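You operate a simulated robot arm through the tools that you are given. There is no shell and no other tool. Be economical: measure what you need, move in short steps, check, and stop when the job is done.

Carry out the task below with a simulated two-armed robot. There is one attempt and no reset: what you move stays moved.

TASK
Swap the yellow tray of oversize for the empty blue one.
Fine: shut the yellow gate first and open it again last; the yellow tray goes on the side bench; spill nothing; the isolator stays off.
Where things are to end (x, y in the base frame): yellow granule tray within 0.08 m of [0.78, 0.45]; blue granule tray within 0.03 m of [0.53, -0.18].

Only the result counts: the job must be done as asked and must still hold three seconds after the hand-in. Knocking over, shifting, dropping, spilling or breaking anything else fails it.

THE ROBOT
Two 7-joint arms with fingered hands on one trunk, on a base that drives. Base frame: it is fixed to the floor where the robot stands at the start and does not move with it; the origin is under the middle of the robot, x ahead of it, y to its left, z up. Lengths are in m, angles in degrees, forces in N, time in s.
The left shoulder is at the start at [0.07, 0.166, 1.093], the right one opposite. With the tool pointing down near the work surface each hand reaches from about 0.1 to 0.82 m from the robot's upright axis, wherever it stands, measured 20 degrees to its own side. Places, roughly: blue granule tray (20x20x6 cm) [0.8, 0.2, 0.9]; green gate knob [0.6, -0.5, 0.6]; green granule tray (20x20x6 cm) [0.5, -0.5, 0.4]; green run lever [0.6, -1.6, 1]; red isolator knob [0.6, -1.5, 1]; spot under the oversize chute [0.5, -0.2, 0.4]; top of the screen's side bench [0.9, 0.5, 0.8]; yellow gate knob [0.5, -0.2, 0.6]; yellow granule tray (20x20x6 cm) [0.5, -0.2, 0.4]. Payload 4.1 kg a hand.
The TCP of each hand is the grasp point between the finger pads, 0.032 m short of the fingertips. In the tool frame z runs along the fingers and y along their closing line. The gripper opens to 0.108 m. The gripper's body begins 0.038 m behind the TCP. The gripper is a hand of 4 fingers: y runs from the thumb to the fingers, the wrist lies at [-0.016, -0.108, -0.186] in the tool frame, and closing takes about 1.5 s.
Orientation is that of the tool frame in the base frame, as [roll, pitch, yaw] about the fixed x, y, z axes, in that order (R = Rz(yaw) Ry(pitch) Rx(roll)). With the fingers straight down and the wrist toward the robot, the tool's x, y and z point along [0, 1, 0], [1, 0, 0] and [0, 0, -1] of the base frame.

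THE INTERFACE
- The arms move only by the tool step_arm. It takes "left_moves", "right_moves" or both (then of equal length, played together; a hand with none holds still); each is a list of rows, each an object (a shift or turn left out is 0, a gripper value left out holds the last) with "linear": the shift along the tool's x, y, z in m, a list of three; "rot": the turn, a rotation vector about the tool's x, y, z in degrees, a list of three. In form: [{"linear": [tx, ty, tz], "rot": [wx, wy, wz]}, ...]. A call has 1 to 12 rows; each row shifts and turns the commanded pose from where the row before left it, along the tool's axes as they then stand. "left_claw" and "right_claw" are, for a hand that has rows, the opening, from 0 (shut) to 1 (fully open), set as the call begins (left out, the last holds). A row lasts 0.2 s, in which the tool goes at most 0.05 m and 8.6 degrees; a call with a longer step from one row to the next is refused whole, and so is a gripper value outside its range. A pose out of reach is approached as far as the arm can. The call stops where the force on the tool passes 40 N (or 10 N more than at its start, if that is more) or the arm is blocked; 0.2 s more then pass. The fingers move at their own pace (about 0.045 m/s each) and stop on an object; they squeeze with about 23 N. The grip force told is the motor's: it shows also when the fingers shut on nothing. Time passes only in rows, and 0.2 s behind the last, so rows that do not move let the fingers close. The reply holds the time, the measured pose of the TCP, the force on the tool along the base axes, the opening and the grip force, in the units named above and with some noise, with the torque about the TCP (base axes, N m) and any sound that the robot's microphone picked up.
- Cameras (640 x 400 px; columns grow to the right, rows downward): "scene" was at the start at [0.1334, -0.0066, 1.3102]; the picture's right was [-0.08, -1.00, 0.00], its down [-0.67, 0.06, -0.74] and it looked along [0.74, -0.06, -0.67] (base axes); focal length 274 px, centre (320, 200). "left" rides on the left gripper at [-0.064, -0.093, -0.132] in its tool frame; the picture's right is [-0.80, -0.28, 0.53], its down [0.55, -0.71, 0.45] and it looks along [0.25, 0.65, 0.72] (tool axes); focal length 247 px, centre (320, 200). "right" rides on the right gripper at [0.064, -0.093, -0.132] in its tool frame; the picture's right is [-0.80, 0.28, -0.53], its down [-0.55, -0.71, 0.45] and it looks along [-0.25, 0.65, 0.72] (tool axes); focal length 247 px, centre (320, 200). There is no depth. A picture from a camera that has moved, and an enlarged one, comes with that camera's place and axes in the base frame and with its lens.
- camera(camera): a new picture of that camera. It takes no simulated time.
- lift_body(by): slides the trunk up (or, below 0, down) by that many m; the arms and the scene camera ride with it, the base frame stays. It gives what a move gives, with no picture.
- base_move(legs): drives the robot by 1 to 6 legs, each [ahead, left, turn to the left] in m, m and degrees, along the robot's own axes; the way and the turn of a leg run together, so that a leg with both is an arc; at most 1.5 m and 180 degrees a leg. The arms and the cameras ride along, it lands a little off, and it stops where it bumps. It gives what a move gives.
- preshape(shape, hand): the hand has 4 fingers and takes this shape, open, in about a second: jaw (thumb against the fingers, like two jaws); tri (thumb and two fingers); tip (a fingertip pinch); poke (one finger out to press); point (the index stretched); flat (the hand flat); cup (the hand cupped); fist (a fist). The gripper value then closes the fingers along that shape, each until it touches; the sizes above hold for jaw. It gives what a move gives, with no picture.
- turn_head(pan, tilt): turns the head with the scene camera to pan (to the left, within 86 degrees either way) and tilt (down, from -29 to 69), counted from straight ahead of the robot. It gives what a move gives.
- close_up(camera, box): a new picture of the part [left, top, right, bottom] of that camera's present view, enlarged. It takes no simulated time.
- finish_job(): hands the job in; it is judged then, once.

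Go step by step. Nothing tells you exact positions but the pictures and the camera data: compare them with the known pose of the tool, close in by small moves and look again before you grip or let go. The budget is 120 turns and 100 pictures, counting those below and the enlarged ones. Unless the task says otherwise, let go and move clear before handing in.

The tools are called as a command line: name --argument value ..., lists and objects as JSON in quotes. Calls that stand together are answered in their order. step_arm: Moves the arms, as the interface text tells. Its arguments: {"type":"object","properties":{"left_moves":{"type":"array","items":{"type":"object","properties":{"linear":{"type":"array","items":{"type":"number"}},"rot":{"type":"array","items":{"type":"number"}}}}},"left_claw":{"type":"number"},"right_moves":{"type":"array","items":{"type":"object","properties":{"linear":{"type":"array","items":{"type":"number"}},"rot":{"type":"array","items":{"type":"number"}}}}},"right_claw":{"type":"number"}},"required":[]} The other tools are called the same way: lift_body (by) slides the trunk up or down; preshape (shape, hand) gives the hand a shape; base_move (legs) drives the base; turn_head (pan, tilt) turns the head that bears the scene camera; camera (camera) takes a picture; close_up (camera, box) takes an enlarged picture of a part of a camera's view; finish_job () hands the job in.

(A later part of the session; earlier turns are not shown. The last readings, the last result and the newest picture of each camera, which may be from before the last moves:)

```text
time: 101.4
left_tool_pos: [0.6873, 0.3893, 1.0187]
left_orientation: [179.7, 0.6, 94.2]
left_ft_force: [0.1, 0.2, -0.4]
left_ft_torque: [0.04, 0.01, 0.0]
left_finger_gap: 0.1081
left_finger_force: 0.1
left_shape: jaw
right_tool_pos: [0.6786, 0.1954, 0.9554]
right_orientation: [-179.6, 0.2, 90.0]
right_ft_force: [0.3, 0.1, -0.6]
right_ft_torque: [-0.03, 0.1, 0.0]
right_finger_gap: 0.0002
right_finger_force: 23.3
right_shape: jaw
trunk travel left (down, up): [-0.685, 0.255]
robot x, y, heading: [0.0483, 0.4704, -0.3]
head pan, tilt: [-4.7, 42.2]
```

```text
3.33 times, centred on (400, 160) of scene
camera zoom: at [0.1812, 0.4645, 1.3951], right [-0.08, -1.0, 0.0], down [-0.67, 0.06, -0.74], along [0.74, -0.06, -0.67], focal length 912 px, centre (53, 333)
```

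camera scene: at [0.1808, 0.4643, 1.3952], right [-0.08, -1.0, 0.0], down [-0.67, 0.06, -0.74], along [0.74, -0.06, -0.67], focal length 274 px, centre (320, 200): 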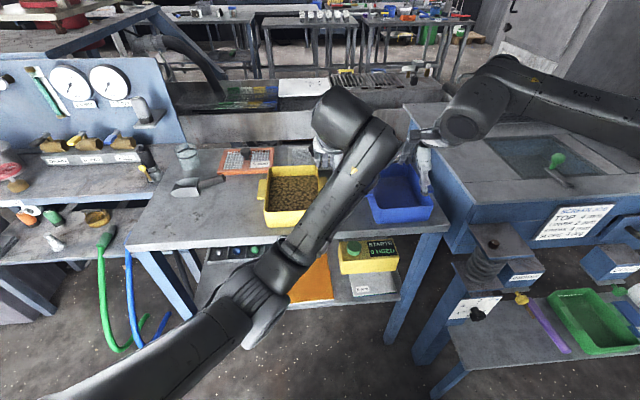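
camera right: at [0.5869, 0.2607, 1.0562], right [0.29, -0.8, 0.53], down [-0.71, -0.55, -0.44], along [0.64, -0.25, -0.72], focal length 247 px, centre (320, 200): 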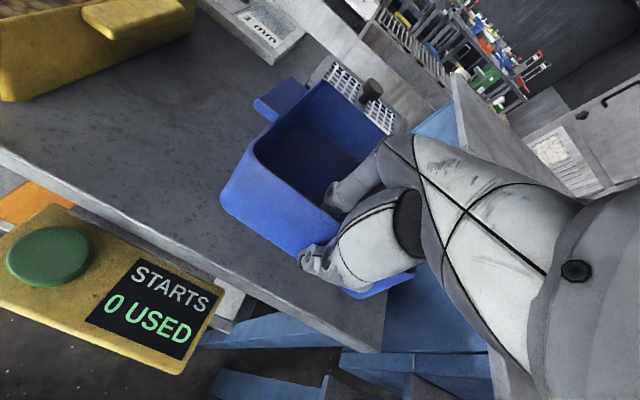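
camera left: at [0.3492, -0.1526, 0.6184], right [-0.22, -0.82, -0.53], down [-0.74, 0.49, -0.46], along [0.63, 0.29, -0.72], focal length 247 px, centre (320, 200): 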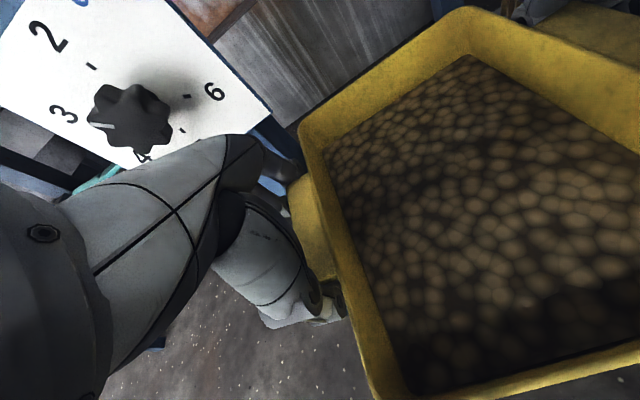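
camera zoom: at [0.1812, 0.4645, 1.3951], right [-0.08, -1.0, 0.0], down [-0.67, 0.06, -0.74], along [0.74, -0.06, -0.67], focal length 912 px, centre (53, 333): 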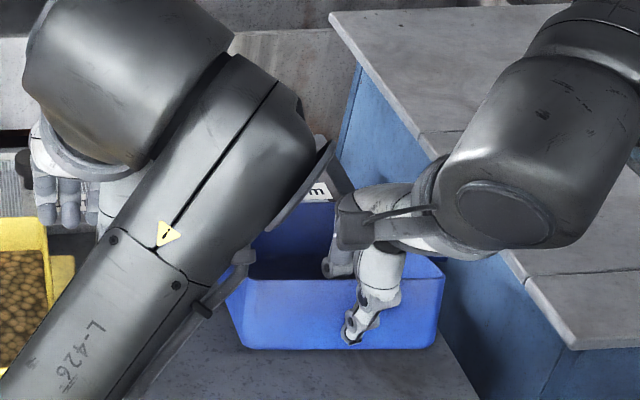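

It keeps tilting, so a one-hand pinch is not safe. I lower it back down, nudging it 2 cm left for hand room beside the screen, and will use the proven two-hand tab grip instead.

step_arm --right_moves '[{"linear": [0, 0, 0.015]}, {"linear": [0, 0, 0.015]}, {"linear": [0, 0, 0.015]}, {"linear": [0, 0, 0.012]}, {"linear": [0, 0, 0.003]}, {"linear": [0.01, 0, 0]}, {"linear": [0.008, 0, 0]}, {}]'

step_arm --right_moves '[{}, {}, {}, {}, {"linear": [0, 0, -0.04]}, {"linear": [0, 0, -0.04]}, {"linear": [0, 0, -0.045]}]' --right_claw 0.4

base_move --legs '[[0.08, -0.195, 0]]'

camera --camera "right"

camera --camera "left"

```text
time: 103.2
left_tool_pos: [0.6866, 0.3884, 1.0191]
left_orientation: [179.7, 0.5, 94.2]
left_ft_force: [-0.6, 0.5, -0.3]
left_ft_torque: [0.01, 0.0, 0.0]
left_finger_gap: 0.108
left_finger_force: 0.1
left_shape: jaw
right_tool_pos: [0.6781, 0.2129, 0.8952]
right_orientation: [-179.6, 0.3, 90.0]
right_ft_force: [0.7, 0.3, -0.5]
right_ft_torque: [0.06, -0.01, -0.06]
right_finger_gap: 0.0001
right_finger_force: 22.8
right_shape: jaw
trunk travel left (down, up): [-0.685, 0.255]
robot x, y, heading: [0.0479, 0.4728, -0.2]
head pan, tilt: [-4.7, 42.2]
```

```text
time: 104.8
left_tool_pos: [0.6876, 0.3897, 1.0196]
left_orientation: [179.6, 0.7, 94.3]
left_ft_force: [0.1, 0.5, -0.5]
left_ft_torque: [0.01, 0.01, -0.02]
left_finger_gap: 0.108
left_finger_force: 0.0
left_shape: jaw
right_tool_pos: [0.6779, 0.2144, 1.0206]
right_orientation: [-179.5, 0.4, 90.0]
right_ft_force: [0.6, 1.2, 1.1]
right_ft_torque: [0.03, -0.02, -0.01]
right_finger_gap: 0.0427
right_finger_force: 0.1
right_shape: jaw
trunk travel left (down, up): [-0.685, 0.255]
robot x, y, heading: [0.0446, 0.4748, -0.3]
head pan, tilt: [-4.7, 42.2]
```

```text
time: 106.4
left_tool_pos: [0.7667, 0.1931, 1.0198]
left_orientation: [179.6, 0.6, 94.3]
left_ft_force: [0.0, 0.6, -0.6]
left_ft_torque: [-0.01, 0.01, 0.02]
left_finger_gap: 0.108
left_finger_force: 0.1
left_shape: jaw
right_tool_pos: [0.7583, 0.0196, 1.0189]
right_orientation: [-179.6, 0.2, 90.0]
right_ft_force: [-0.9, -0.5, -0.1]
right_ft_torque: [0.01, 0.0, -0.02]
right_finger_gap: 0.0431
right_finger_force: 0.1
right_shape: jaw
trunk travel left (down, up): [-0.685, 0.255]
robot x, y, heading: [0.1287, 0.273, -0.1]
head pan, tilt: [-4.7, 42.2]
```

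```text
15 pictures are left
camera right: at [0.6671, 0.0846, 1.151], right [0.29, -0.8, 0.53], down [-0.71, -0.55, -0.44], along [0.65, -0.25, -0.72], focal length 247 px, centre (320, 200)
```

right: 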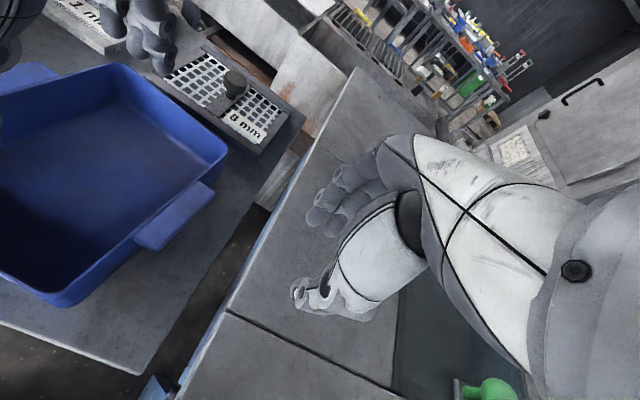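

```text
14 pictures are left
camera left: at [0.6782, 0.1249, 1.1517], right [-0.22, -0.82, -0.53], down [-0.74, 0.49, -0.46], along [0.63, 0.29, -0.72], focal length 247 px, centre (320, 200)
```

left: 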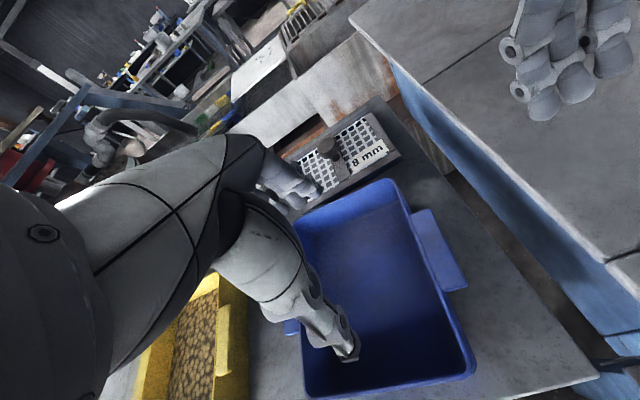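

Blue is centred at about (0.773, 0.2175), turned about -3.5°. I shift and turn both hands over its tabs and come down partway.

step_arm --left_moves '[{"linear": [0.0392, 0.007, 0]}, {"linear": [0.0392, 0.007, 0]}, {"linear": [0.0393, 0.007, 0]}, {"rot": [0, 0, 3.6]}, {"linear": [0, 0, 0.035]}, {"linear": [0, 0, 0.03]}, {}]' --right_moves '[{"linear": [0.0348, 0.003, 0]}, {"linear": [0.0348, 0.003, 0]}, {"linear": [0.0349, 0.003, 0]}, {"rot": [0, 0, 7.4]}, {"linear": [0, 0, 0.035]}, {"linear": [0, 0, 0.03]}, {}]' --left_claw 0.92 --right_claw 0.92

camera --camera "left"

camera --camera "right"

```text
time: 108.0
left_tool_pos: [0.7789, 0.3127, 0.9546]
left_orientation: [179.6, 0.5, 90.8]
left_ft_force: [0.4, 0.8, 0.5]
left_ft_torque: [-0.03, 0.01, -0.01]
left_finger_gap: 0.0996
left_finger_force: 0.0
left_shape: jaw
right_tool_pos: [0.767, 0.1222, 0.9541]
right_orientation: [-179.6, 0.2, 82.7]
right_ft_force: [-0.2, -1.4, -0.3]
right_ft_torque: [0.0, 0.0, 0.01]
right_finger_gap: 0.0993
right_finger_force: 0.0
right_shape: jaw
trunk travel left (down, up): [-0.685, 0.255]
robot x, y, heading: [0.13, 0.2736, -0.1]
head pan, tilt: [-4.7, 42.2]
```

```text
13 pictures are left
camera left: at [0.6858, 0.2488, 1.0854], right [-0.27, -0.81, -0.53], down [-0.71, 0.54, -0.46], along [0.65, 0.25, -0.72], focal length 247 px, centre (320, 200)
```

left: 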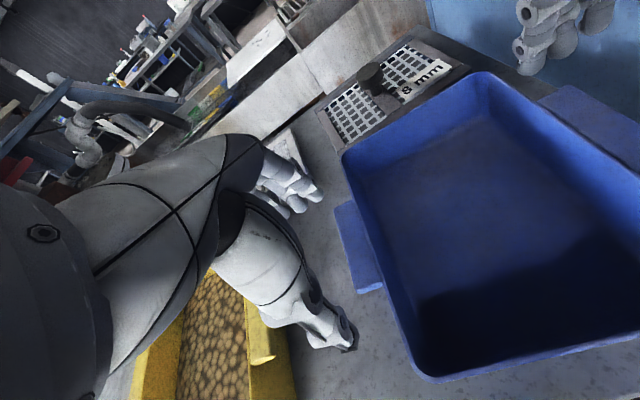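

```text
12 pictures are left
camera right: at [0.6841, 0.1999, 1.0859], right [0.18, -0.83, 0.53], down [-0.77, -0.46, -0.44], along [0.61, -0.33, -0.72], focal length 247 px, centre (320, 200)
```

right: 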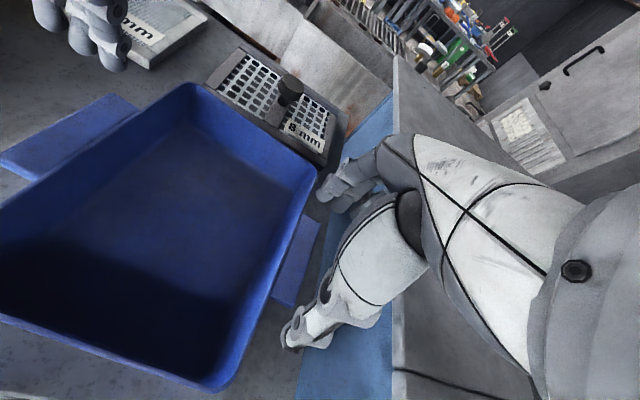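

The closer views put blue at (0.79, 0.208), turned -5°. I correct both hands, lower to the tabs and close.

step_arm --left_moves '[{"linear": [-0.0122, 0.018, 0], "rot": [0, 0, 1.8]}, {"linear": [0, 0, 0.022]}, {"linear": [0, 0, 0.022]}, {"linear": [0, 0, 0.019]}, {}]' --right_moves '[{"linear": [-0.0049, 0.0139, 0], "rot": [0, 0, 1.7]}, {"linear": [0, 0, 0.022]}, {"linear": [0, 0, 0.022]}, {"linear": [0, 0, 0.019]}, {}]'

step_arm --left_moves '[{}, {}, {}, {}, {}, {}, {}, {}, {}]' --right_moves '[{}, {}, {}, {}, {}, {}, {}, {}, {}]' --left_claw 0 --right_claw 0

```text
time: 109.2
left_tool_pos: [0.8048, 0.3078, 0.8952]
left_orientation: [178.8, -0.1, 89.3]
left_ft_force: [-0.5, -0.7, 0.7]
left_ft_torque: [0.01, -0.03, 0.0]
left_finger_gap: 0.0998
left_finger_force: 0.0
left_shape: jaw
right_tool_pos: [0.7794, 0.1165, 0.8916]
right_orientation: [-179.8, 0.3, 81.0]
right_ft_force: [-0.5, -0.3, -0.3]
right_ft_torque: [-0.01, 0.0, 0.0]
right_finger_gap: 0.0993
right_finger_force: 0.1
right_shape: jaw
trunk travel left (down, up): [-0.685, 0.255]
robot x, y, heading: [0.125, 0.2752, 0.2]
head pan, tilt: [-4.7, 42.2]
```

```text
time: 111.2
left_tool_pos: [0.801, 0.3106, 0.8915]
left_orientation: [179.2, -0.4, 89.4]
left_ft_force: [-2.2, -0.9, 3.2]
left_ft_torque: [0.01, -0.13, 0.0]
left_finger_gap: 0.0385
left_finger_force: 23.3
left_shape: jaw
right_tool_pos: [0.7788, 0.1162, 0.8902]
right_orientation: [-179.7, 0.3, 81.0]
right_ft_force: [1.5, 0.7, -0.6]
right_ft_torque: [0.02, 0.06, -0.27]
right_finger_gap: 0.042
right_finger_force: 23.0
right_shape: jaw
trunk travel left (down, up): [-0.685, 0.255]
robot x, y, heading: [0.1288, 0.2756, -0.2]
head pan, tilt: [-4.7, 42.2]
```

Same closed gaps as with the yellow tray: both tabs are caged. I lift 5 cm and check.

lift_body --by 0.05

camera --camera "scene"

```text
time: 112.2
left_tool_pos: [0.8024, 0.3104, 0.9406]
left_orientation: [179.4, -0.4, 89.4]
left_ft_force: [-1.1, -1.3, -0.8]
left_ft_torque: [0.01, -0.11, 0.03]
left_finger_gap: 0.0386
left_finger_force: 23.1
left_shape: jaw
right_tool_pos: [0.7793, 0.1153, 0.9413]
right_orientation: [-179.5, 0.3, 81.0]
right_ft_force: [0.9, 1.2, -0.4]
right_ft_torque: [-0.04, 0.13, -0.25]
right_finger_gap: 0.0417
right_finger_force: 23.4
right_shape: jaw
trunk travel left (down, up): [-0.735, 0.205]
robot x, y, heading: [0.1271, 0.2761, -0.2]
head pan, tilt: [-4.7, 42.2]
```

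```text
11 pictures are left
camera scene: at [0.2609, 0.269, 1.4451], right [-0.08, -1.0, 0.0], down [-0.67, 0.06, -0.74], along [0.74, -0.06, -0.67], focal length 274 px, centre (320, 200)
```

scene: 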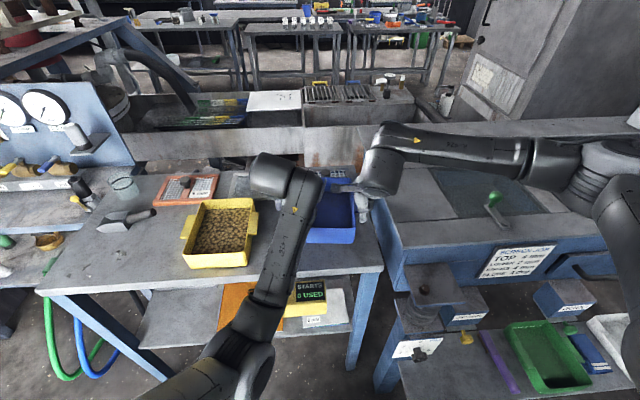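

Blue hangs level and held on both sides. I back straight out, then go right to be in front of the chute spot.

base_move --legs '[[-0.48, 0, 0], [0, -0.39, 0]]'

step_arm --left_moves '[{"linear": [0, -0.004, 0], "rot": [0, 0, -2.5]}, {"linear": [0, -0.004, 0], "rot": [0, 0, -2.5]}, {}]' --right_moves '[{"linear": [0, 0.004, 0], "rot": [0, 0, -2.5]}, {"linear": [0, 0.004, 0], "rot": [0, 0, -2.5]}, {}]'

```text
time: 115.0
left_tool_pos: [0.3392, 0.3148, 0.9416]
left_orientation: [179.0, -0.5, 89.7]
left_ft_force: [-3.2, -6.4, 0.1]
left_ft_torque: [0.06, -0.12, -0.06]
left_finger_gap: 0.039
left_finger_force: 22.8
left_shape: jaw
right_tool_pos: [0.3157, 0.119, 0.9432]
right_orientation: [-179.8, 0.0, 81.3]
right_ft_force: [3.1, 5.1, -1.0]
right_ft_torque: [-0.08, 0.09, -0.41]
right_finger_gap: 0.0419
right_finger_force: 22.9
right_shape: jaw
trunk travel left (down, up): [-0.735, 0.205]
robot x, y, heading: [-0.335, 0.2764, 0.1]
head pan, tilt: [-4.7, 42.2]
stopped in leg 1: the robot was blocked; the commanded pose is now the measured one
```

```text
time: 115.8
left_tool_pos: [0.3391, 0.33, 0.9431]
left_orientation: [178.4, -1.7, 95.7]
left_ft_force: [1.1, -0.1, 0.5]
left_ft_torque: [0.03, 0.0, -0.01]
left_finger_gap: 0.0229
left_finger_force: 23.2
left_shape: jaw
right_tool_pos: [0.3266, 0.1168, 0.94]
right_orientation: [-179.6, 0.1, 86.3]
right_ft_force: [-0.3, 0.0, -1.3]
right_ft_torque: [-0.11, 0.01, 0.01]
right_finger_gap: 0.0421
right_finger_force: 22.5
right_shape: jaw
trunk travel left (down, up): [-0.735, 0.205]
robot x, y, heading: [-0.335, 0.2769, 0.2]
head pan, tilt: [-4.7, 42.2]
```

The left hand's gap and position changed — it may have slipped off its tab. I look at once.

camera --camera "scene"

close_up --camera "left" --box '[200, 60, 640, 400]'

```text
10 pictures are left
camera scene: at [-0.201, 0.2692, 1.4451], right [-0.08, -1.0, 0.0], down [-0.67, 0.05, -0.74], along [0.74, -0.06, -0.67], focal length 274 px, centre (320, 200)
```

scene: 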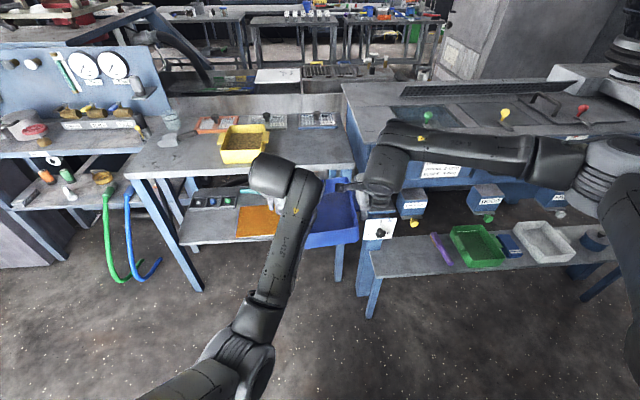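

```text
1.18 times, centred on (420, 230) of left
camera zoom: at [0.2498, 0.2528, 1.0711], right [-0.19, -0.8, -0.56], down [-0.74, 0.49, -0.45], along [0.64, 0.33, -0.69], focal length 291 px, centre (202, 165)
```

zoom: 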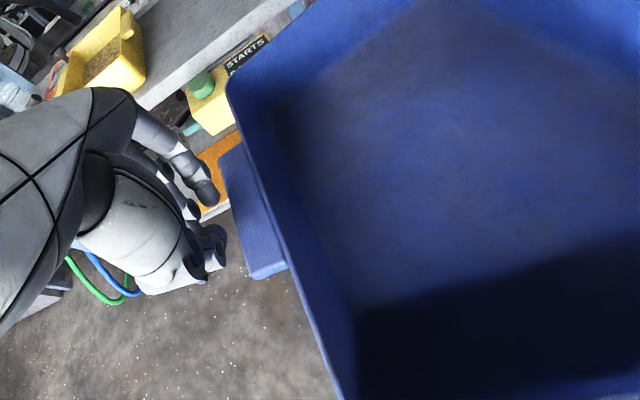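

The left hand has slipped off, but the right hand alone holds the light tray steadily. That even helps: right-hand placement keeps my left hand away from the dial. I move the left hand clear, up and outward.

step_arm --left_moves '[{"linear": [0.03, 0, 0]}, {"linear": [0.045, 0, -0.02]}, {"linear": [0.04, 0, -0.03]}, {"linear": [0.03, -0.02, -0.03]}, {"linear": [0.03, -0.03, -0.02]}, {"linear": [0.03, -0.03, 0]}]'

camera --camera "right"

```text
time: 117.2
left_tool_pos: [0.2341, 0.5337, 1.0413]
left_orientation: [178.8, -2.6, 96.4]
left_ft_force: [-0.1, -0.1, 0.3]
left_ft_torque: [-0.03, 0.02, -0.01]
left_finger_gap: 0.0233
left_finger_force: 22.9
left_shape: jaw
right_tool_pos: [0.3247, 0.1175, 0.9416]
right_orientation: [-179.6, 0.2, 86.1]
right_ft_force: [0.3, -0.1, -0.7]
right_ft_torque: [-0.12, -0.01, 0.0]
right_finger_gap: 0.0422
right_finger_force: 23.3
right_shape: jaw
trunk travel left (down, up): [-0.735, 0.205]
robot x, y, heading: [-0.3351, 0.2799, 0.1]
head pan, tilt: [-4.7, 42.2]
```

```text
8 pictures are left
camera right: at [0.2387, 0.1895, 1.0728], right [0.23, -0.81, 0.53], down [-0.74, -0.5, -0.44], along [0.63, -0.29, -0.72], focal length 247 px, centre (320, 200)
```

right: 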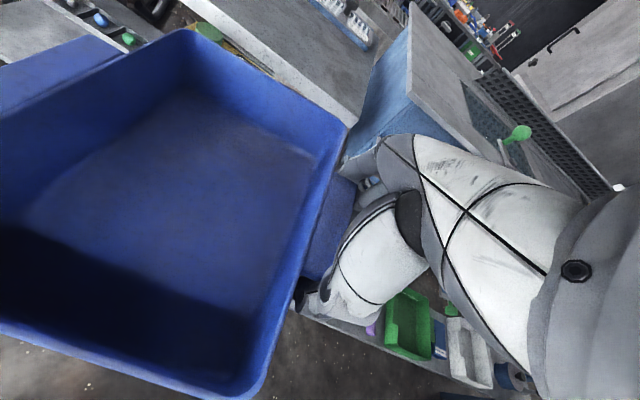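

The tray hangs level in the right hand. I drive right to line up with the spot, then lower the trunk gently in front of the shelf.

base_move --legs '[[0.01, 0, 0], [0, -0.39, 0]]'

lift_body --by -0.4

```text
time: 120.0
left_tool_pos: [0.2464, 0.144, 1.044]
left_orientation: [178.5, -2.3, 96.5]
left_ft_force: [-0.8, -0.3, 0.4]
left_ft_torque: [0.01, -0.01, -0.01]
left_finger_gap: 0.0233
left_finger_force: 23.4
left_shape: jaw
right_tool_pos: [0.3383, -0.2682, 0.9412]
right_orientation: [-179.6, 0.3, 86.5]
right_ft_force: [-0.6, 0.6, -1.7]
right_ft_torque: [-0.1, -0.01, -0.04]
right_finger_gap: 0.0419
right_finger_force: 22.8
right_shape: jaw
trunk travel left (down, up): [-0.735, 0.205]
robot x, y, heading: [-0.3247, -0.1128, 0.5]
head pan, tilt: [-4.7, 42.2]
```

```text
time: 123.8
left_tool_pos: [0.2472, 0.1459, 0.6459]
left_orientation: [178.4, -2.6, 96.8]
left_ft_force: [0.3, 0.1, 0.3]
left_ft_torque: [0.01, -0.01, -0.03]
left_finger_gap: 0.0232
left_finger_force: 23.2
left_shape: jaw
right_tool_pos: [0.3396, -0.2692, 0.5415]
right_orientation: [-179.7, 0.1, 86.5]
right_ft_force: [-0.2, -0.2, -1.7]
right_ft_torque: [-0.07, 0.01, -0.01]
right_finger_gap: 0.042
right_finger_force: 23.1
right_shape: jaw
trunk travel left (down, up): [-0.335, 0.605]
robot x, y, heading: [-0.3223, -0.1146, 0.8]
head pan, tilt: [-4.7, 42.2]
```

lift_body --by -0.062

close_up --camera "scene" --box '[230, 60, 470, 260]'

```text
time: 124.8
left_tool_pos: [0.2466, 0.1459, 0.5837]
left_orientation: [178.4, -2.5, 96.7]
left_ft_force: [-0.3, 0.1, -0.3]
left_ft_torque: [0.02, 0.02, 0.01]
left_finger_gap: 0.0233
left_finger_force: 23.0
left_shape: jaw
right_tool_pos: [0.3382, -0.2688, 0.4799]
right_orientation: [-179.5, 0.2, 86.5]
right_ft_force: [-0.3, -0.4, -1.3]
right_ft_torque: [-0.06, 0.0, -0.01]
right_finger_gap: 0.0422
right_finger_force: 23.3
right_shape: jaw
trunk travel left (down, up): [-0.273, 0.667]
robot x, y, heading: [-0.3207, -0.1128, 0.4]
head pan, tilt: [-4.7, 42.2]
```

```text
2.00 times, centred on (350, 160) of scene
camera zoom: at [-0.1899, -0.1201, 0.9833], right [-0.07, -1.0, 0.0], down [-0.67, 0.05, -0.74], along [0.74, -0.05, -0.67], focal length 547 px, centre (260, 280)
```

zoom: 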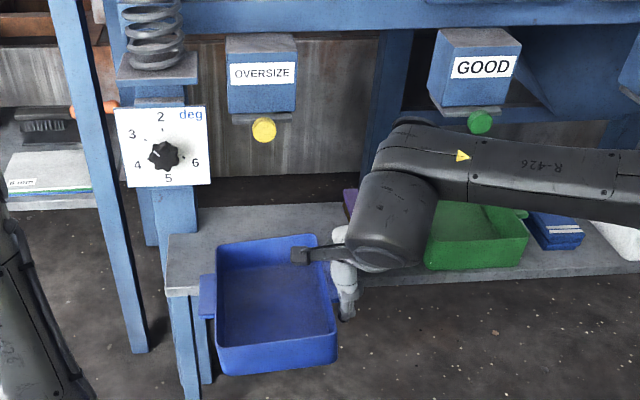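

The tray is level, centred at about (0.337, -0.171) and just above shelf height. I drive it forward under the chute, low enough to pass beneath the dial panel.

base_move --legs '[[0.1, -0.01, -0.2], [0.092, 0, 0]]'

close_up --camera "scene" --box '[250, 60, 450, 230]'

```text
time: 126.7
left_tool_pos: [0.4396, 0.1351, 0.5836]
left_orientation: [178.4, -2.5, 96.6]
left_ft_force: [0.3, 0.6, -0.4]
left_ft_torque: [0.04, -0.02, 0.02]
left_finger_gap: 0.0229
left_finger_force: 23.3
left_shape: jaw
right_tool_pos: [0.5289, -0.2799, 0.4788]
right_orientation: [-179.7, 0.2, 86.3]
right_ft_force: [-0.6, 0.5, -1.4]
right_ft_torque: [-0.06, 0.03, -0.01]
right_finger_gap: 0.0422
right_finger_force: 23.2
right_shape: jaw
trunk travel left (down, up): [-0.273, 0.667]
robot x, y, heading: [-0.1308, -0.1216, 0.2]
head pan, tilt: [-4.7, 42.2]
```

```text
2.35 times, centred on (350, 145) of scene
camera zoom: at [0.0019, -0.1296, 0.983], right [-0.08, -1.0, 0.0], down [-0.67, 0.05, -0.74], along [0.74, -0.06, -0.67], focal length 644 px, centre (249, 329)
```

zoom: 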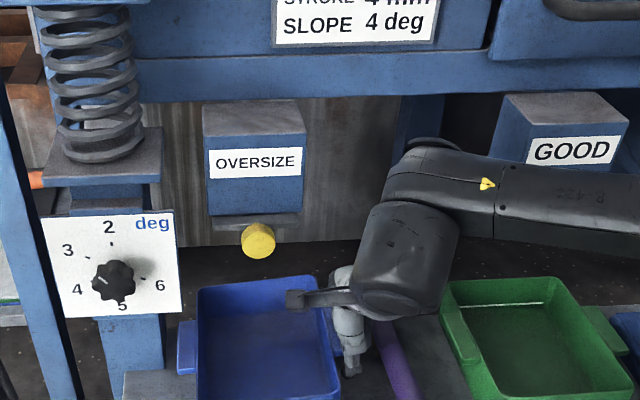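

Blue is centred at about (0.533, -0.187). I lower it onto the shelf.

step_arm --right_moves '[{"linear": [0.004, 0, 0.006]}, {"linear": [0, 0, 0.006]}, {"linear": [0, 0, 0.004]}, {"linear": [0, 0, 0.003]}, {}]'

```text
time: 127.9
left_tool_pos: [0.4383, 0.136, 0.5828]
left_orientation: [178.3, -2.5, 96.8]
left_ft_force: [-0.6, 0.8, -0.4]
left_ft_torque: [-0.01, 0.0, -0.03]
left_finger_gap: 0.0231
left_finger_force: 22.8
left_shape: jaw
right_tool_pos: [0.5291, -0.2756, 0.4612]
right_orientation: [-179.6, 0.2, 86.3]
right_ft_force: [-0.6, -0.9, 1.1]
right_ft_torque: [0.07, -0.04, -0.02]
right_finger_gap: 0.0417
right_finger_force: 23.7
right_shape: jaw
trunk travel left (down, up): [-0.273, 0.667]
robot x, y, heading: [-0.1332, -0.1246, 0.4]
head pan, tilt: [-4.7, 42.2]
```

step_arm --right_moves '[{"linear": [0, 0, 0.002]}, {"linear": [0, 0, 0.001]}, {}]'

```text
time: 128.7
left_tool_pos: [0.439, 0.1364, 0.5851]
left_orientation: [178.3, -2.5, 96.6]
left_ft_force: [0.4, 0.5, -0.1]
left_ft_torque: [0.02, -0.01, -0.01]
left_finger_gap: 0.0231
left_finger_force: 23.1
left_shape: jaw
right_tool_pos: [0.5288, -0.2762, 0.4596]
right_orientation: [-179.8, 0.2, 86.3]
right_ft_force: [3.0, -2.4, 16.2]
right_ft_torque: [0.17, -0.13, -0.1]
right_finger_gap: 0.0419
right_finger_force: 22.5
right_shape: jaw
trunk travel left (down, up): [-0.273, 0.667]
robot x, y, heading: [-0.127, -0.1243, 0.1]
head pan, tilt: [-4.7, 42.2]
```

It rests. I ease off, open the hand, lift off the tab, then pull back from under the chute.

step_arm --right_moves '[{"linear": [0, 0, -0.002]}, {}, {}, {}, {}, {}, {}]' --right_claw 0.95

step_arm --right_moves '[{"linear": [0, 0, -0.02]}, {"linear": [0, 0, -0.02]}, {"linear": [0, 0, -0.02]}, {"linear": [0, -0.04, 0]}, {"linear": [0, -0.04, 0]}, {"linear": [0, -0.04, -0.02]}, {"linear": [0, 0, -0.04]}]'

camera --camera "scene"

```text
time: 130.3
left_tool_pos: [0.439, 0.1368, 0.5842]
left_orientation: [178.4, -2.6, 96.7]
left_ft_force: [0.0, -0.5, -0.8]
left_ft_torque: [0.01, 0.03, 0.03]
left_finger_gap: 0.0231
left_finger_force: 22.6
left_shape: jaw
right_tool_pos: [0.5282, -0.2774, 0.4601]
right_orientation: [-179.6, 0.2, 86.3]
right_ft_force: [-0.3, 0.7, 2.1]
right_ft_torque: [-0.01, -0.09, 0.02]
right_finger_gap: 0.1022
right_finger_force: 0.1
right_shape: jaw
trunk travel left (down, up): [-0.273, 0.667]
robot x, y, heading: [-0.1367, -0.1239, 0.3]
head pan, tilt: [-4.7, 42.2]
```

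```text
time: 131.9
left_tool_pos: [0.4377, 0.136, 0.5839]
left_orientation: [178.3, -2.6, 96.7]
left_ft_force: [-0.1, -0.7, -0.4]
left_ft_torque: [0.01, 0.01, 0.01]
left_finger_gap: 0.0233
left_finger_force: 22.7
left_shape: jaw
right_tool_pos: [0.4076, -0.2684, 0.5813]
right_orientation: [-179.6, 0.2, 86.4]
right_ft_force: [-0.5, -0.6, 0.4]
right_ft_torque: [0.02, 0.03, 0.03]
right_finger_gap: 0.1025
right_finger_force: 0.0
right_shape: jaw
trunk travel left (down, up): [-0.273, 0.667]
robot x, y, heading: [-0.1288, -0.1229, 0.3]
head pan, tilt: [-4.7, 42.2]
```

```text
5 pictures are left
camera scene: at [0.0011, -0.1295, 0.9832], right [-0.08, -1.0, 0.0], down [-0.67, 0.05, -0.74], along [0.74, -0.06, -0.67], focal length 274 px, centre (320, 200)
```

scene: 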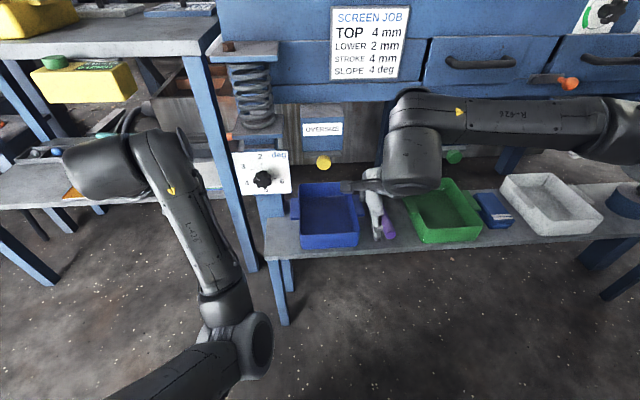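

Blue sits at about (0.535, -0.187) under the chute. Now the dial: its pointer must go from 3 back to 4, counter-clockwise about 60°. I'll use the left hand with closed, forward-tilted fingers to press down on the knob's left side. First I bring it above and in front of the dial.

step_arm --left_moves '[{"linear": [0, 0, -0.045]}, {"linear": [0, 0, -0.045]}, {"linear": [0, 0, -0.04], "rot": [0, 0, 6.7]}, {"linear": [-0.045, 0, 0]}, {"linear": [-0.048, 0, 0]}, {"linear": [-0.048, 0, 0]}, {"rot": [-8.5, 0, 0]}, {"rot": [-8.5, 0, 0]}, {"rot": [-8.5, 0, 0]}, {"rot": [-8.5, 0, 0]}]' --left_claw 1

step_arm --left_moves '[{}, {}, {}, {}, {}, {}, {}, {}]' --left_claw 0

```text
time: 134.0
left_tool_pos: [0.5093, 0.0793, 0.7138]
left_orientation: [146.5, -8.1, 95.5]
left_ft_force: [-0.6, -0.1, -0.6]
left_ft_torque: [0.02, -0.01, -0.01]
left_finger_gap: 0.1079
left_finger_force: 0.0
left_shape: jaw
left hand out of reach, approached as far as the arm can: row 2, 3, 4, 5, 6
right_tool_pos: [0.4086, -0.2681, 0.5813]
right_orientation: [-179.6, 0.2, 86.3]
right_ft_force: [0.7, -0.3, 0.9]
right_ft_torque: [-0.01, -0.01, 0.0]
right_finger_gap: 0.1027
right_finger_force: 0.0
right_shape: jaw
trunk travel left (down, up): [-0.273, 0.667]
robot x, y, heading: [-0.1309, -0.121, 0.1]
head pan, tilt: [-4.7, 42.2]
stopped in row 10 (left hand): the arm was blocked; the commanded pose is now the measured one
```

```text
time: 135.8
left_tool_pos: [0.5092, 0.0792, 0.7137]
left_orientation: [146.4, -8.1, 95.5]
left_ft_force: [-0.2, -0.1, -0.1]
left_ft_torque: [0.02, 0.01, 0.02]
left_finger_gap: 0.0
left_finger_force: 23.1
left_shape: jaw
right_tool_pos: [0.4099, -0.2699, 0.5802]
right_orientation: [-179.5, 0.2, 86.4]
right_ft_force: [-0.3, 0.3, 0.0]
right_ft_torque: [0.01, -0.02, -0.01]
right_finger_gap: 0.1026
right_finger_force: 0.1
right_shape: jaw
trunk travel left (down, up): [-0.273, 0.667]
robot x, y, heading: [-0.1299, -0.1219, 0.2]
head pan, tilt: [-4.7, 42.2]
```

The left arm is cramped here. I back the base 0.12 m and raise the trunk 0.1 m to give it room, then straighten its lean and approach in front of the dial.

base_move --legs '[[-0.12, 0, 0]]'

lift_body --by 0.1

step_arm --left_moves '[{"rot": [0, -4.9, 0]}, {"rot": [0, -4.9, 0]}, {"linear": [-0.022, -0.0046, 0.03]}, {"linear": [-0.022, -0.0046, 0.03]}, {"linear": [-0.022, -0.0046, 0.03]}, {"linear": [-0.022, -0.0046, 0.03]}]'

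```text
time: 137.1
left_tool_pos: [0.39, 0.0773, 0.7162]
left_orientation: [146.4, -8.0, 95.4]
left_ft_force: [-0.2, -0.6, -0.4]
left_ft_torque: [-0.03, -0.02, 0.0]
left_finger_gap: 0.0
left_finger_force: 23.2
left_shape: jaw
right_tool_pos: [0.2871, -0.2712, 0.5805]
right_orientation: [-179.7, 0.2, 86.2]
right_ft_force: [0.1, -0.3, -0.3]
right_ft_torque: [-0.01, 0.02, 0.01]
right_finger_gap: 0.1026
right_finger_force: 0.1
right_shape: jaw
trunk travel left (down, up): [-0.273, 0.667]
robot x, y, heading: [-0.2551, -0.1245, 0.2]
head pan, tilt: [-4.7, 42.2]
```

```text
time: 138.4
left_tool_pos: [0.3905, 0.0781, 0.8136]
left_orientation: [146.4, -8.0, 95.3]
left_ft_force: [0.4, -0.3, 0.3]
left_ft_torque: [-0.01, -0.01, -0.02]
left_finger_gap: 0.0
left_finger_force: 23.1
left_shape: jaw
right_tool_pos: [0.2887, -0.2704, 0.6799]
right_orientation: [-179.6, 0.1, 86.2]
right_ft_force: [-0.3, 0.7, -0.8]
right_ft_torque: [-0.01, -0.01, -0.01]
right_finger_gap: 0.1025
right_finger_force: 0.1
right_shape: jaw
trunk travel left (down, up): [-0.373, 0.567]
robot x, y, heading: [-0.2519, -0.1263, -0.1]
head pan, tilt: [-4.7, 42.2]
```

```text
time: 139.9
left_tool_pos: [0.4533, 0.0517, 0.7227]
left_orientation: [143.9, -6.3, 94.2]
left_ft_force: [0.5, 0.1, -0.1]
left_ft_torque: [0.03, -0.02, -0.01]
left_finger_gap: 0.0
left_finger_force: 22.5
left_shape: jaw
right_tool_pos: [0.2881, -0.2707, 0.6797]
right_orientation: [-179.7, 0.1, 86.2]
right_ft_force: [0.0, -0.2, 0.0]
right_ft_torque: [0.01, 0.02, -0.02]
right_finger_gap: 0.1024
right_finger_force: 0.1
right_shape: jaw
trunk travel left (down, up): [-0.373, 0.567]
robot x, y, heading: [-0.2531, -0.1224, 0.2]
head pan, tilt: [-4.7, 42.2]
stopped in row 6 (left hand): the arm was blocked; the commanded pose is now the measured one
```

The left arm stays blocked there. I'll use the right hand instead, in the wrist-inboard pose that worked for the gate: grip the dial knob and twist it. I move the base left to face the dial and turn the right hand.

base_move --legs '[[0, 0.27, 0]]'

lift_body --by -0.18

step_arm --right_moves '[{"linear": [0, 0.03, 0], "rot": [0, 0, 0]}, {"rot": [0, 0, 8.6]}, {"rot": [0, 0, 8.6]}, {"rot": [0, 0, 8.6]}, {"rot": [0, 0, 8.6]}, {"rot": [0, 0, 8.6]}, {"rot": [0, 0, 8.6]}, {"rot": [0, 0, 8.6]}, {"rot": [0, 0, 8.6]}, {"rot": [0, 0, 8.6]}, {"rot": [0, 0, 8.6]}]'

```text
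time: 141.8
left_tool_pos: [0.4524, 0.3232, 0.7209]
left_orientation: [144.1, -6.5, 94.3]
left_ft_force: [0.4, 0.8, 0.1]
left_ft_torque: [-0.04, 0.04, -0.04]
left_finger_gap: 0.0002
left_finger_force: 22.8
left_shape: jaw
right_tool_pos: [0.2879, 0.0022, 0.6809]
right_orientation: [-179.6, 0.1, 86.3]
right_ft_force: [-0.2, -0.2, -0.6]
right_ft_torque: [0.0, -0.01, -0.02]
right_finger_gap: 0.1021
right_finger_force: 0.2
right_shape: jaw
trunk travel left (down, up): [-0.373, 0.567]
robot x, y, heading: [-0.255, 0.1486, 0.3]
head pan, tilt: [-4.7, 42.2]
```

```text
time: 143.8
left_tool_pos: [0.4538, 0.3249, 0.5416]
left_orientation: [143.9, -6.4, 94.2]
left_ft_force: [0.4, 0.7, -0.6]
left_ft_torque: [0.0, -0.04, 0.02]
left_finger_gap: 0.0
left_finger_force: 23.3
left_shape: jaw
right_tool_pos: [0.2881, 0.0026, 0.5001]
right_orientation: [-179.5, 0.2, 86.3]
right_ft_force: [-0.5, 0.1, -0.1]
right_ft_torque: [0.01, -0.02, 0.0]
right_finger_gap: 0.1026
right_finger_force: 0.1
right_shape: jaw
trunk travel left (down, up): [-0.193, 0.747]
robot x, y, heading: [-0.2528, 0.1465, 0.2]
head pan, tilt: [-4.7, 42.2]
```

```text
time: 146.2
left_tool_pos: [0.4535, 0.3235, 0.5416]
left_orientation: [144.0, -6.5, 94.3]
left_ft_force: [0.6, -0.5, 0.2]
left_ft_torque: [0.0, 0.01, -0.01]
left_finger_gap: 0.0
left_finger_force: 23.2
left_shape: jaw
right_tool_pos: [0.3174, -0.0004, 0.5008]
right_orientation: [179.8, 0.5, 0.0]
right_ft_force: [0.0, 0.6, -0.6]
right_ft_torque: [-0.02, -0.03, -0.02]
right_finger_gap: 0.1025
right_finger_force: 0.0
right_shape: jaw
trunk travel left (down, up): [-0.193, 0.747]
robot x, y, heading: [-0.2565, 0.1475, 0.3]
head pan, tilt: [-4.7, 42.2]
```

step_arm --right_moves '[{"rot": [0, 8.5, 0]}, {"rot": [0, 8.5, 0]}, {"rot": [0, 8.5, 0]}, {"rot": [0, 8.5, 0]}, {"rot": [0, 8.5, 0]}, {"rot": [0, 8.5, 0]}, {"rot": [0, 8.5, 0]}, {"rot": [0, 8.5, 0]}, {"rot": [0, 8.5, 0]}, {"rot": [0, 8.5, 0]}]'

```text
time: 148.4
left_tool_pos: [0.4532, 0.3233, 0.5418]
left_orientation: [144.0, -6.5, 94.3]
left_ft_force: [-0.5, 0.2, -0.1]
left_ft_torque: [0.03, -0.01, 0.01]
left_finger_gap: 0.0
left_finger_force: 23.1
left_shape: jaw
right_tool_pos: [0.3178, 0.0006, 0.5011]
right_orientation: [177.9, -84.7, 2.3]
right_ft_force: [-0.5, 0.5, -0.3]
right_ft_torque: [0.04, 0.04, -0.03]
right_finger_gap: 0.1027
right_finger_force: 0.0
right_shape: jaw
trunk travel left (down, up): [-0.193, 0.747]
robot x, y, heading: [-0.2531, 0.151, 0.4]
head pan, tilt: [-4.7, 42.2]
```

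Full forward pointing is reachable. Now I pre-rotate about the finger axis by +60° so that I can twist back by -60°.

step_arm --right_moves '[{"rot": [0, 4, 0]}, {"rot": [0, 0, 8.5]}, {"rot": [0, 0, 8.5]}, {"rot": [0, 0, 8.5]}, {"rot": [0, 0, 8.5]}, {"rot": [0, 0, 8.5]}, {"rot": [0, 0, 8.5]}, {"rot": [0, 0, 8.5]}]'

camera --camera "right"

```text
time: 150.2
left_tool_pos: [0.4526, 0.3247, 0.5411]
left_orientation: [144.1, -6.5, 94.3]
left_ft_force: [-0.2, 0.3, 0.6]
left_ft_torque: [0.02, 0.01, 0.0]
left_finger_gap: 0.0
left_finger_force: 23.0
left_shape: jaw
right_tool_pos: [0.3178, -0.0004, 0.5008]
right_orientation: [-91.6, -30.5, -88.8]
right_ft_force: [-0.1, 0.8, 0.8]
right_ft_torque: [-0.04, 0.01, 0.01]
right_finger_gap: 0.1026
right_finger_force: 0.1
right_shape: jaw
trunk travel left (down, up): [-0.193, 0.747]
robot x, y, heading: [-0.2521, 0.1486, 0.3]
head pan, tilt: [-4.7, 42.2]
```

```text
4 pictures are left
camera right: at [0.19, -0.0081, 0.6154], right [-0.55, 0.54, -0.64], down [0.45, 0.83, 0.32], along [0.7, -0.11, -0.7], focal length 247 px, centre (320, 200)
```

right: 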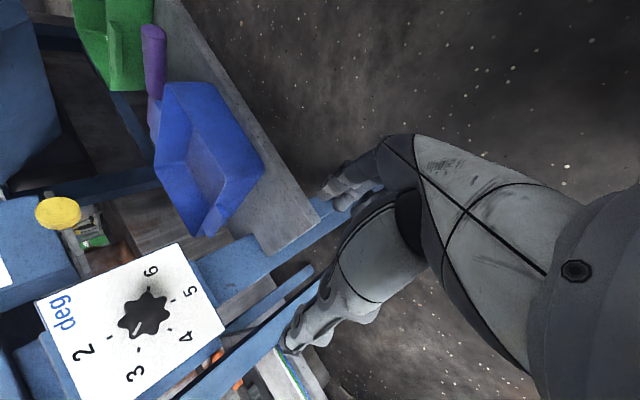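

The view shows the dial clearly: pointer at about 2.8, knob centred at (x≈0.53, y -0.037, z 0.588). I move in front of it.

step_arm --right_moves '[{"linear": [0.0201, -0.014, 0.033]}, {"linear": [0.0201, -0.014, 0.033]}, {"linear": [0.0201, -0.014, 0.033]}, {"linear": [0.0201, -0.014, 0.033]}, {}]'

```text
time: 151.4
left_tool_pos: [0.453, 0.3241, 0.5414]
left_orientation: [144.0, -6.4, 94.2]
left_ft_force: [-0.2, 0.8, -0.5]
left_ft_torque: [0.04, 0.02, 0.0]
left_finger_gap: 0.0003
left_finger_force: 23.3
left_shape: jaw
right_tool_pos: [0.4512, -0.0402, 0.5875]
right_orientation: [-91.6, -30.7, -89.1]
right_ft_force: [0.3, -0.5, -0.6]
right_ft_torque: [0.02, -0.01, 0.0]
right_finger_gap: 0.1027
right_finger_force: 0.1
right_shape: jaw
trunk travel left (down, up): [-0.193, 0.747]
robot x, y, heading: [-0.2528, 0.1495, 0.2]
head pan, tilt: [-4.7, 42.2]
```

step_arm --right_moves '[{"linear": [0.001, -0.002, 0.02]}, {"linear": [0, 0, 0.02]}, {"linear": [0, 0, 0.015]}, {}]'

step_arm --right_moves '[{}, {}, {}, {}, {}, {}, {}, {}]' --right_claw 0

```text
time: 152.4
left_tool_pos: [0.4511, 0.3233, 0.5428]
left_orientation: [143.9, -6.5, 94.2]
left_ft_force: [0.1, 0.2, 0.5]
left_ft_torque: [0.02, 0.01, 0.0]
left_finger_gap: 0.0
left_finger_force: 23.3
left_shape: jaw
right_tool_pos: [0.5053, -0.0396, 0.5877]
right_orientation: [-91.7, -30.6, -88.9]
right_ft_force: [-18.1, 1.2, 0.9]
right_ft_torque: [0.01, 0.53, -0.14]
right_finger_gap: 0.1015
right_finger_force: 0.1
right_shape: jaw
trunk travel left (down, up): [-0.193, 0.747]
robot x, y, heading: [-0.2515, 0.1532, 0.2]
head pan, tilt: [-4.7, 42.2]
```

```text
time: 153.4
left_tool_pos: [0.4518, 0.3247, 0.5444]
left_orientation: [143.7, -6.4, 94.4]
left_ft_force: [-0.5, 0.4, -0.5]
left_ft_torque: [-0.02, 0.0, -0.02]
left_finger_gap: 0.0
left_finger_force: 22.8
left_shape: jaw
right_tool_pos: [0.502, -0.037, 0.5924]
right_orientation: [-91.3, -30.7, -88.7]
right_ft_force: [-32.1, 6.3, 9.7]
right_ft_torque: [-0.01, -1.65, 1.09]
right_finger_gap: 0.0645
right_finger_force: 22.3
right_shape: jaw
trunk travel left (down, up): [-0.193, 0.747]
robot x, y, heading: [-0.2521, 0.1511, 0.1]
head pan, tilt: [-4.7, 42.2]
stopped in row 4 (right hand): the force on the tool passed its limit (the readings are from after the stop); the commanded pose is now the measured one
```

The fingertips press on the panel while closing. I draw back 12 mm and close again.

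step_arm --right_moves '[{"linear": [0, 0, -0.006]}, {"linear": [0, 0, -0.006]}, {}, {}, {}, {}, {}]' --right_claw 0

```text
time: 155.0
left_tool_pos: [0.4528, 0.3234, 0.5409]
left_orientation: [143.9, -6.4, 94.3]
left_ft_force: [-0.6, 0.6, -0.6]
left_ft_torque: [0.0, 0.02, -0.02]
left_finger_gap: 0.0001
left_finger_force: 23.5
left_shape: jaw
right_tool_pos: [0.4933, -0.039, 0.59]
right_orientation: [-91.5, -30.6, -89.0]
right_ft_force: [5.4, 4.6, 7.9]
right_ft_torque: [0.04, -0.08, 0.04]
right_finger_gap: 0.0525
right_finger_force: 22.9
right_shape: jaw
trunk travel left (down, up): [-0.193, 0.747]
robot x, y, heading: [-0.2513, 0.1486, 0.3]
head pan, tilt: [-4.7, 42.2]
```

The knob is gripped (gap 5.2 cm). I twist counter-clockwise by 60°.

step_arm --right_moves '[{"rot": [0, 0, -6]}, {"rot": [0, 0, -6]}, {"rot": [0, 0, -6]}, {"rot": [0, 0, -6]}, {"rot": [0, 0, -6]}, {"rot": [0, 0, -6]}, {"rot": [0, 0, -6]}, {"rot": [0, 0, -6]}, {"rot": [0, 0, -6]}, {"rot": [0, 0, -6]}]'

close_up --camera "scene" --box '[360, 80, 480, 180]'

```text
time: 157.2
left_tool_pos: [0.4526, 0.3235, 0.5411]
left_orientation: [143.9, -6.5, 94.2]
left_ft_force: [-0.5, 1.1, 0.7]
left_ft_torque: [0.03, -0.02, -0.01]
left_finger_gap: 0.0
left_finger_force: 23.0
left_shape: jaw
right_tool_pos: [0.493, -0.0391, 0.589]
right_orientation: [151.2, -88.3, 29.1]
right_ft_force: [4.0, 8.8, 3.6]
right_ft_torque: [0.04, -0.09, 0.04]
right_finger_gap: 0.0524
right_finger_force: 23.3
right_shape: jaw
trunk travel left (down, up): [-0.193, 0.747]
robot x, y, heading: [-0.2528, 0.1474, 0.3]
head pan, tilt: [-4.7, 42.2]
```

```text
4.00 times, centred on (420, 130) of scene
camera zoom: at [-0.1202, 0.1425, 0.9032], right [-0.08, -1.0, 0.0], down [-0.67, 0.05, -0.74], along [0.74, -0.06, -0.67], focal length 1094 px, centre (-80, 480)
```

zoom: 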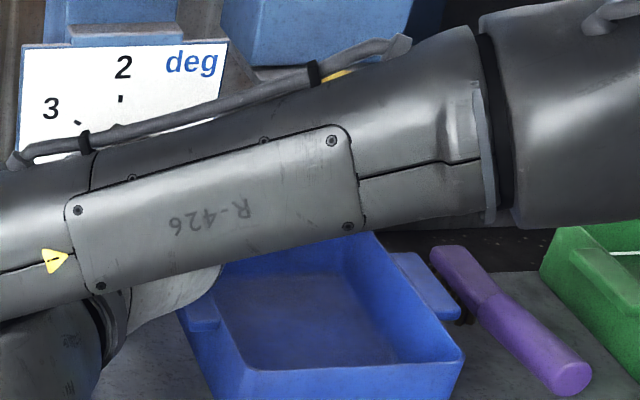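

The arm hides the dial. I open, draw straight back and check with the wrist camera.

step_arm --right_moves '[{}, {}, {}, {}, {}, {"linear": [0, 0, -0.04]}, {"linear": [0, 0, -0.045]}, {"linear": [0, 0, -0.045]}, {"linear": [0, 0, -0.045]}]' --right_claw 1

camera --camera "right"

```text
time: 159.2
left_tool_pos: [0.4521, 0.3236, 0.5419]
left_orientation: [144.0, -6.5, 94.2]
left_ft_force: [-1.1, 0.2, -0.4]
left_ft_torque: [-0.01, 0.0, 0.02]
left_finger_gap: 0.0
left_finger_force: 22.9
left_shape: jaw
right_tool_pos: [0.3173, -0.0416, 0.5918]
right_orientation: [150.4, -88.5, 30.0]
right_ft_force: [-0.7, -0.1, -0.3]
right_ft_torque: [0.0, 0.01, -0.02]
right_finger_gap: 0.1074
right_finger_force: 0.0
right_shape: jaw
trunk travel left (down, up): [-0.193, 0.747]
robot x, y, heading: [-0.2533, 0.1495, 0.4]
head pan, tilt: [-4.7, 42.2]
```

```text
2 pictures are left
camera right: at [0.1888, 0.0522, 0.6584], right [-0.55, -0.29, -0.78], down [0.43, 0.7, -0.57], along [0.72, -0.65, -0.26], focal length 247 px, centre (320, 200)
```

right: 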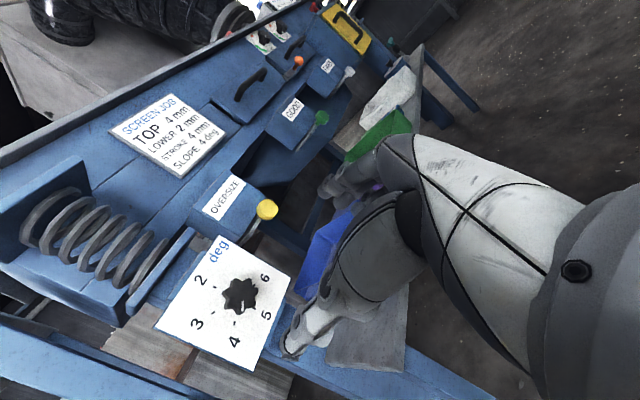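

close_up --camera "right" --box '[200, 250, 290, 350]'

```text
4.00 times, centred on (245, 300) of right
camera zoom: at [0.1888, 0.0522, 0.6584], right [-0.55, -0.29, -0.78], down [0.43, 0.7, -0.57], along [0.72, -0.65, -0.26], focal length 988 px, centre (620, -200)
```

zoom: 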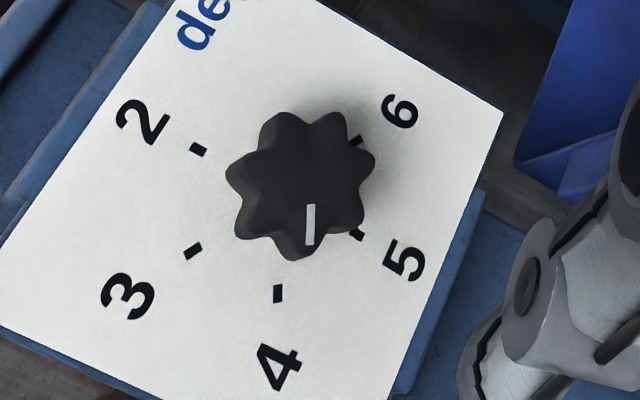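

The pointer is back exactly at 4. Last: the gate. I drive back to the stance used before and restore the 40° tilt that gripped the knob's neck.

base_move --legs '[[0, -0.148, 0], [0.05, 0, 0]]'

step_arm --right_moves '[{"rot": [0, -8.2, 0]}, {"rot": [0, -8.2, 0]}, {"rot": [0, -8.2, 0]}, {"rot": [0, -8.2, 0]}, {"rot": [0, -8.2, 0]}, {"rot": [0, -8.2, 0]}, {}]'

```text
time: 161.0
left_tool_pos: [0.5033, 0.1771, 0.5413]
left_orientation: [144.0, -6.5, 94.3]
left_ft_force: [0.5, -0.2, -0.7]
left_ft_torque: [0.02, 0.0, -0.01]
left_finger_gap: 0.0
left_finger_force: 22.5
left_shape: jaw
right_tool_pos: [0.3707, -0.1882, 0.5923]
right_orientation: [150.5, -88.4, 29.9]
right_ft_force: [0.0, -0.3, 0.3]
right_ft_torque: [-0.01, -0.01, 0.03]
right_finger_gap: 0.1076
right_finger_force: 0.0
right_shape: jaw
trunk travel left (down, up): [-0.193, 0.747]
robot x, y, heading: [-0.1988, 0.0049, 0.3]
head pan, tilt: [-4.7, 42.2]
```

```text
time: 162.6
left_tool_pos: [0.5032, 0.1773, 0.5419]
left_orientation: [143.9, -6.5, 94.3]
left_ft_force: [0.8, 1.2, -1.0]
left_ft_torque: [-0.01, 0.03, 0.01]
left_finger_gap: 0.0
left_finger_force: 23.6
left_shape: jaw
right_tool_pos: [0.3703, -0.1882, 0.5918]
right_orientation: [179.3, -39.3, 0.9]
right_ft_force: [-0.1, -0.2, 0.1]
right_ft_torque: [0.02, 0.01, 0.02]
right_finger_gap: 0.1079
right_finger_force: 0.1
right_shape: jaw
trunk travel left (down, up): [-0.193, 0.747]
robot x, y, heading: [-0.2046, -0.0011, 0.1]
head pan, tilt: [-4.7, 42.2]
```

step_arm --right_moves '[{"linear": [0.0402, -0.0035, 0.0219]}, {"linear": [0.0402, -0.0035, 0.0219]}, {}]'

```text
time: 163.4
left_tool_pos: [0.5031, 0.175, 0.5409]
left_orientation: [144.1, -6.5, 94.3]
left_ft_force: [1.0, 0.2, 0.2]
left_ft_torque: [0.01, 0.01, 0.0]
left_finger_gap: 0.0001
left_finger_force: 23.0
left_shape: jaw
right_tool_pos: [0.4605, -0.1807, 0.6096]
right_orientation: [179.1, -39.5, 0.9]
right_ft_force: [0.1, 0.8, -0.2]
right_ft_torque: [-0.01, 0.01, -0.03]
right_finger_gap: 0.1079
right_finger_force: 0.0
right_shape: jaw
trunk travel left (down, up): [-0.193, 0.747]
robot x, y, heading: [-0.2051, -0.0004, 0.2]
head pan, tilt: [-4.7, 42.2]
```

Exactly on line. Forward 0.088 m around the knob, then close.

step_arm --right_moves '[{"linear": [0.0226, 0, 0.0186]}, {"linear": [0.0226, 0, 0.0186]}, {"linear": [0.0226, 0.0, 0.0186]}, {}]'

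step_arm --right_moves '[{}, {}, {}, {}, {}, {}, {}, {}]' --right_claw 0

```text
time: 164.4
left_tool_pos: [0.5045, 0.1759, 0.5424]
left_orientation: [144.1, -6.4, 94.2]
left_ft_force: [-0.1, 0.3, -0.6]
left_ft_torque: [0.01, -0.01, 0.03]
left_finger_gap: 0.0004
left_finger_force: 23.6
left_shape: jaw
right_tool_pos: [0.5478, -0.1796, 0.6086]
right_orientation: [179.0, -39.4, 1.0]
right_ft_force: [0.0, 0.0, -0.1]
right_ft_torque: [0.02, -0.01, 0.02]
right_finger_gap: 0.1079
right_finger_force: 0.1
right_shape: jaw
trunk travel left (down, up): [-0.193, 0.747]
robot x, y, heading: [-0.2038, -0.0015, 0.2]
head pan, tilt: [-4.7, 42.2]
```

```text
time: 166.2
left_tool_pos: [0.5043, 0.1778, 0.5407]
left_orientation: [144.0, -6.5, 94.5]
left_ft_force: [-0.1, 0.0, -0.1]
left_ft_torque: [-0.01, -0.01, -0.01]
left_finger_gap: 0.0
left_finger_force: 22.9
left_shape: jaw
right_tool_pos: [0.5472, -0.1771, 0.6083]
right_orientation: [179.1, -39.3, 1.2]
right_ft_force: [-2.0, 10.2, -6.4]
right_ft_torque: [-0.08, 0.05, -0.33]
right_finger_gap: 0.0158
right_finger_force: 22.9
right_shape: jaw
trunk travel left (down, up): [-0.193, 0.747]
robot x, y, heading: [-0.1997, 0.0021, 0.3]
head pan, tilt: [-4.7, 42.2]
```

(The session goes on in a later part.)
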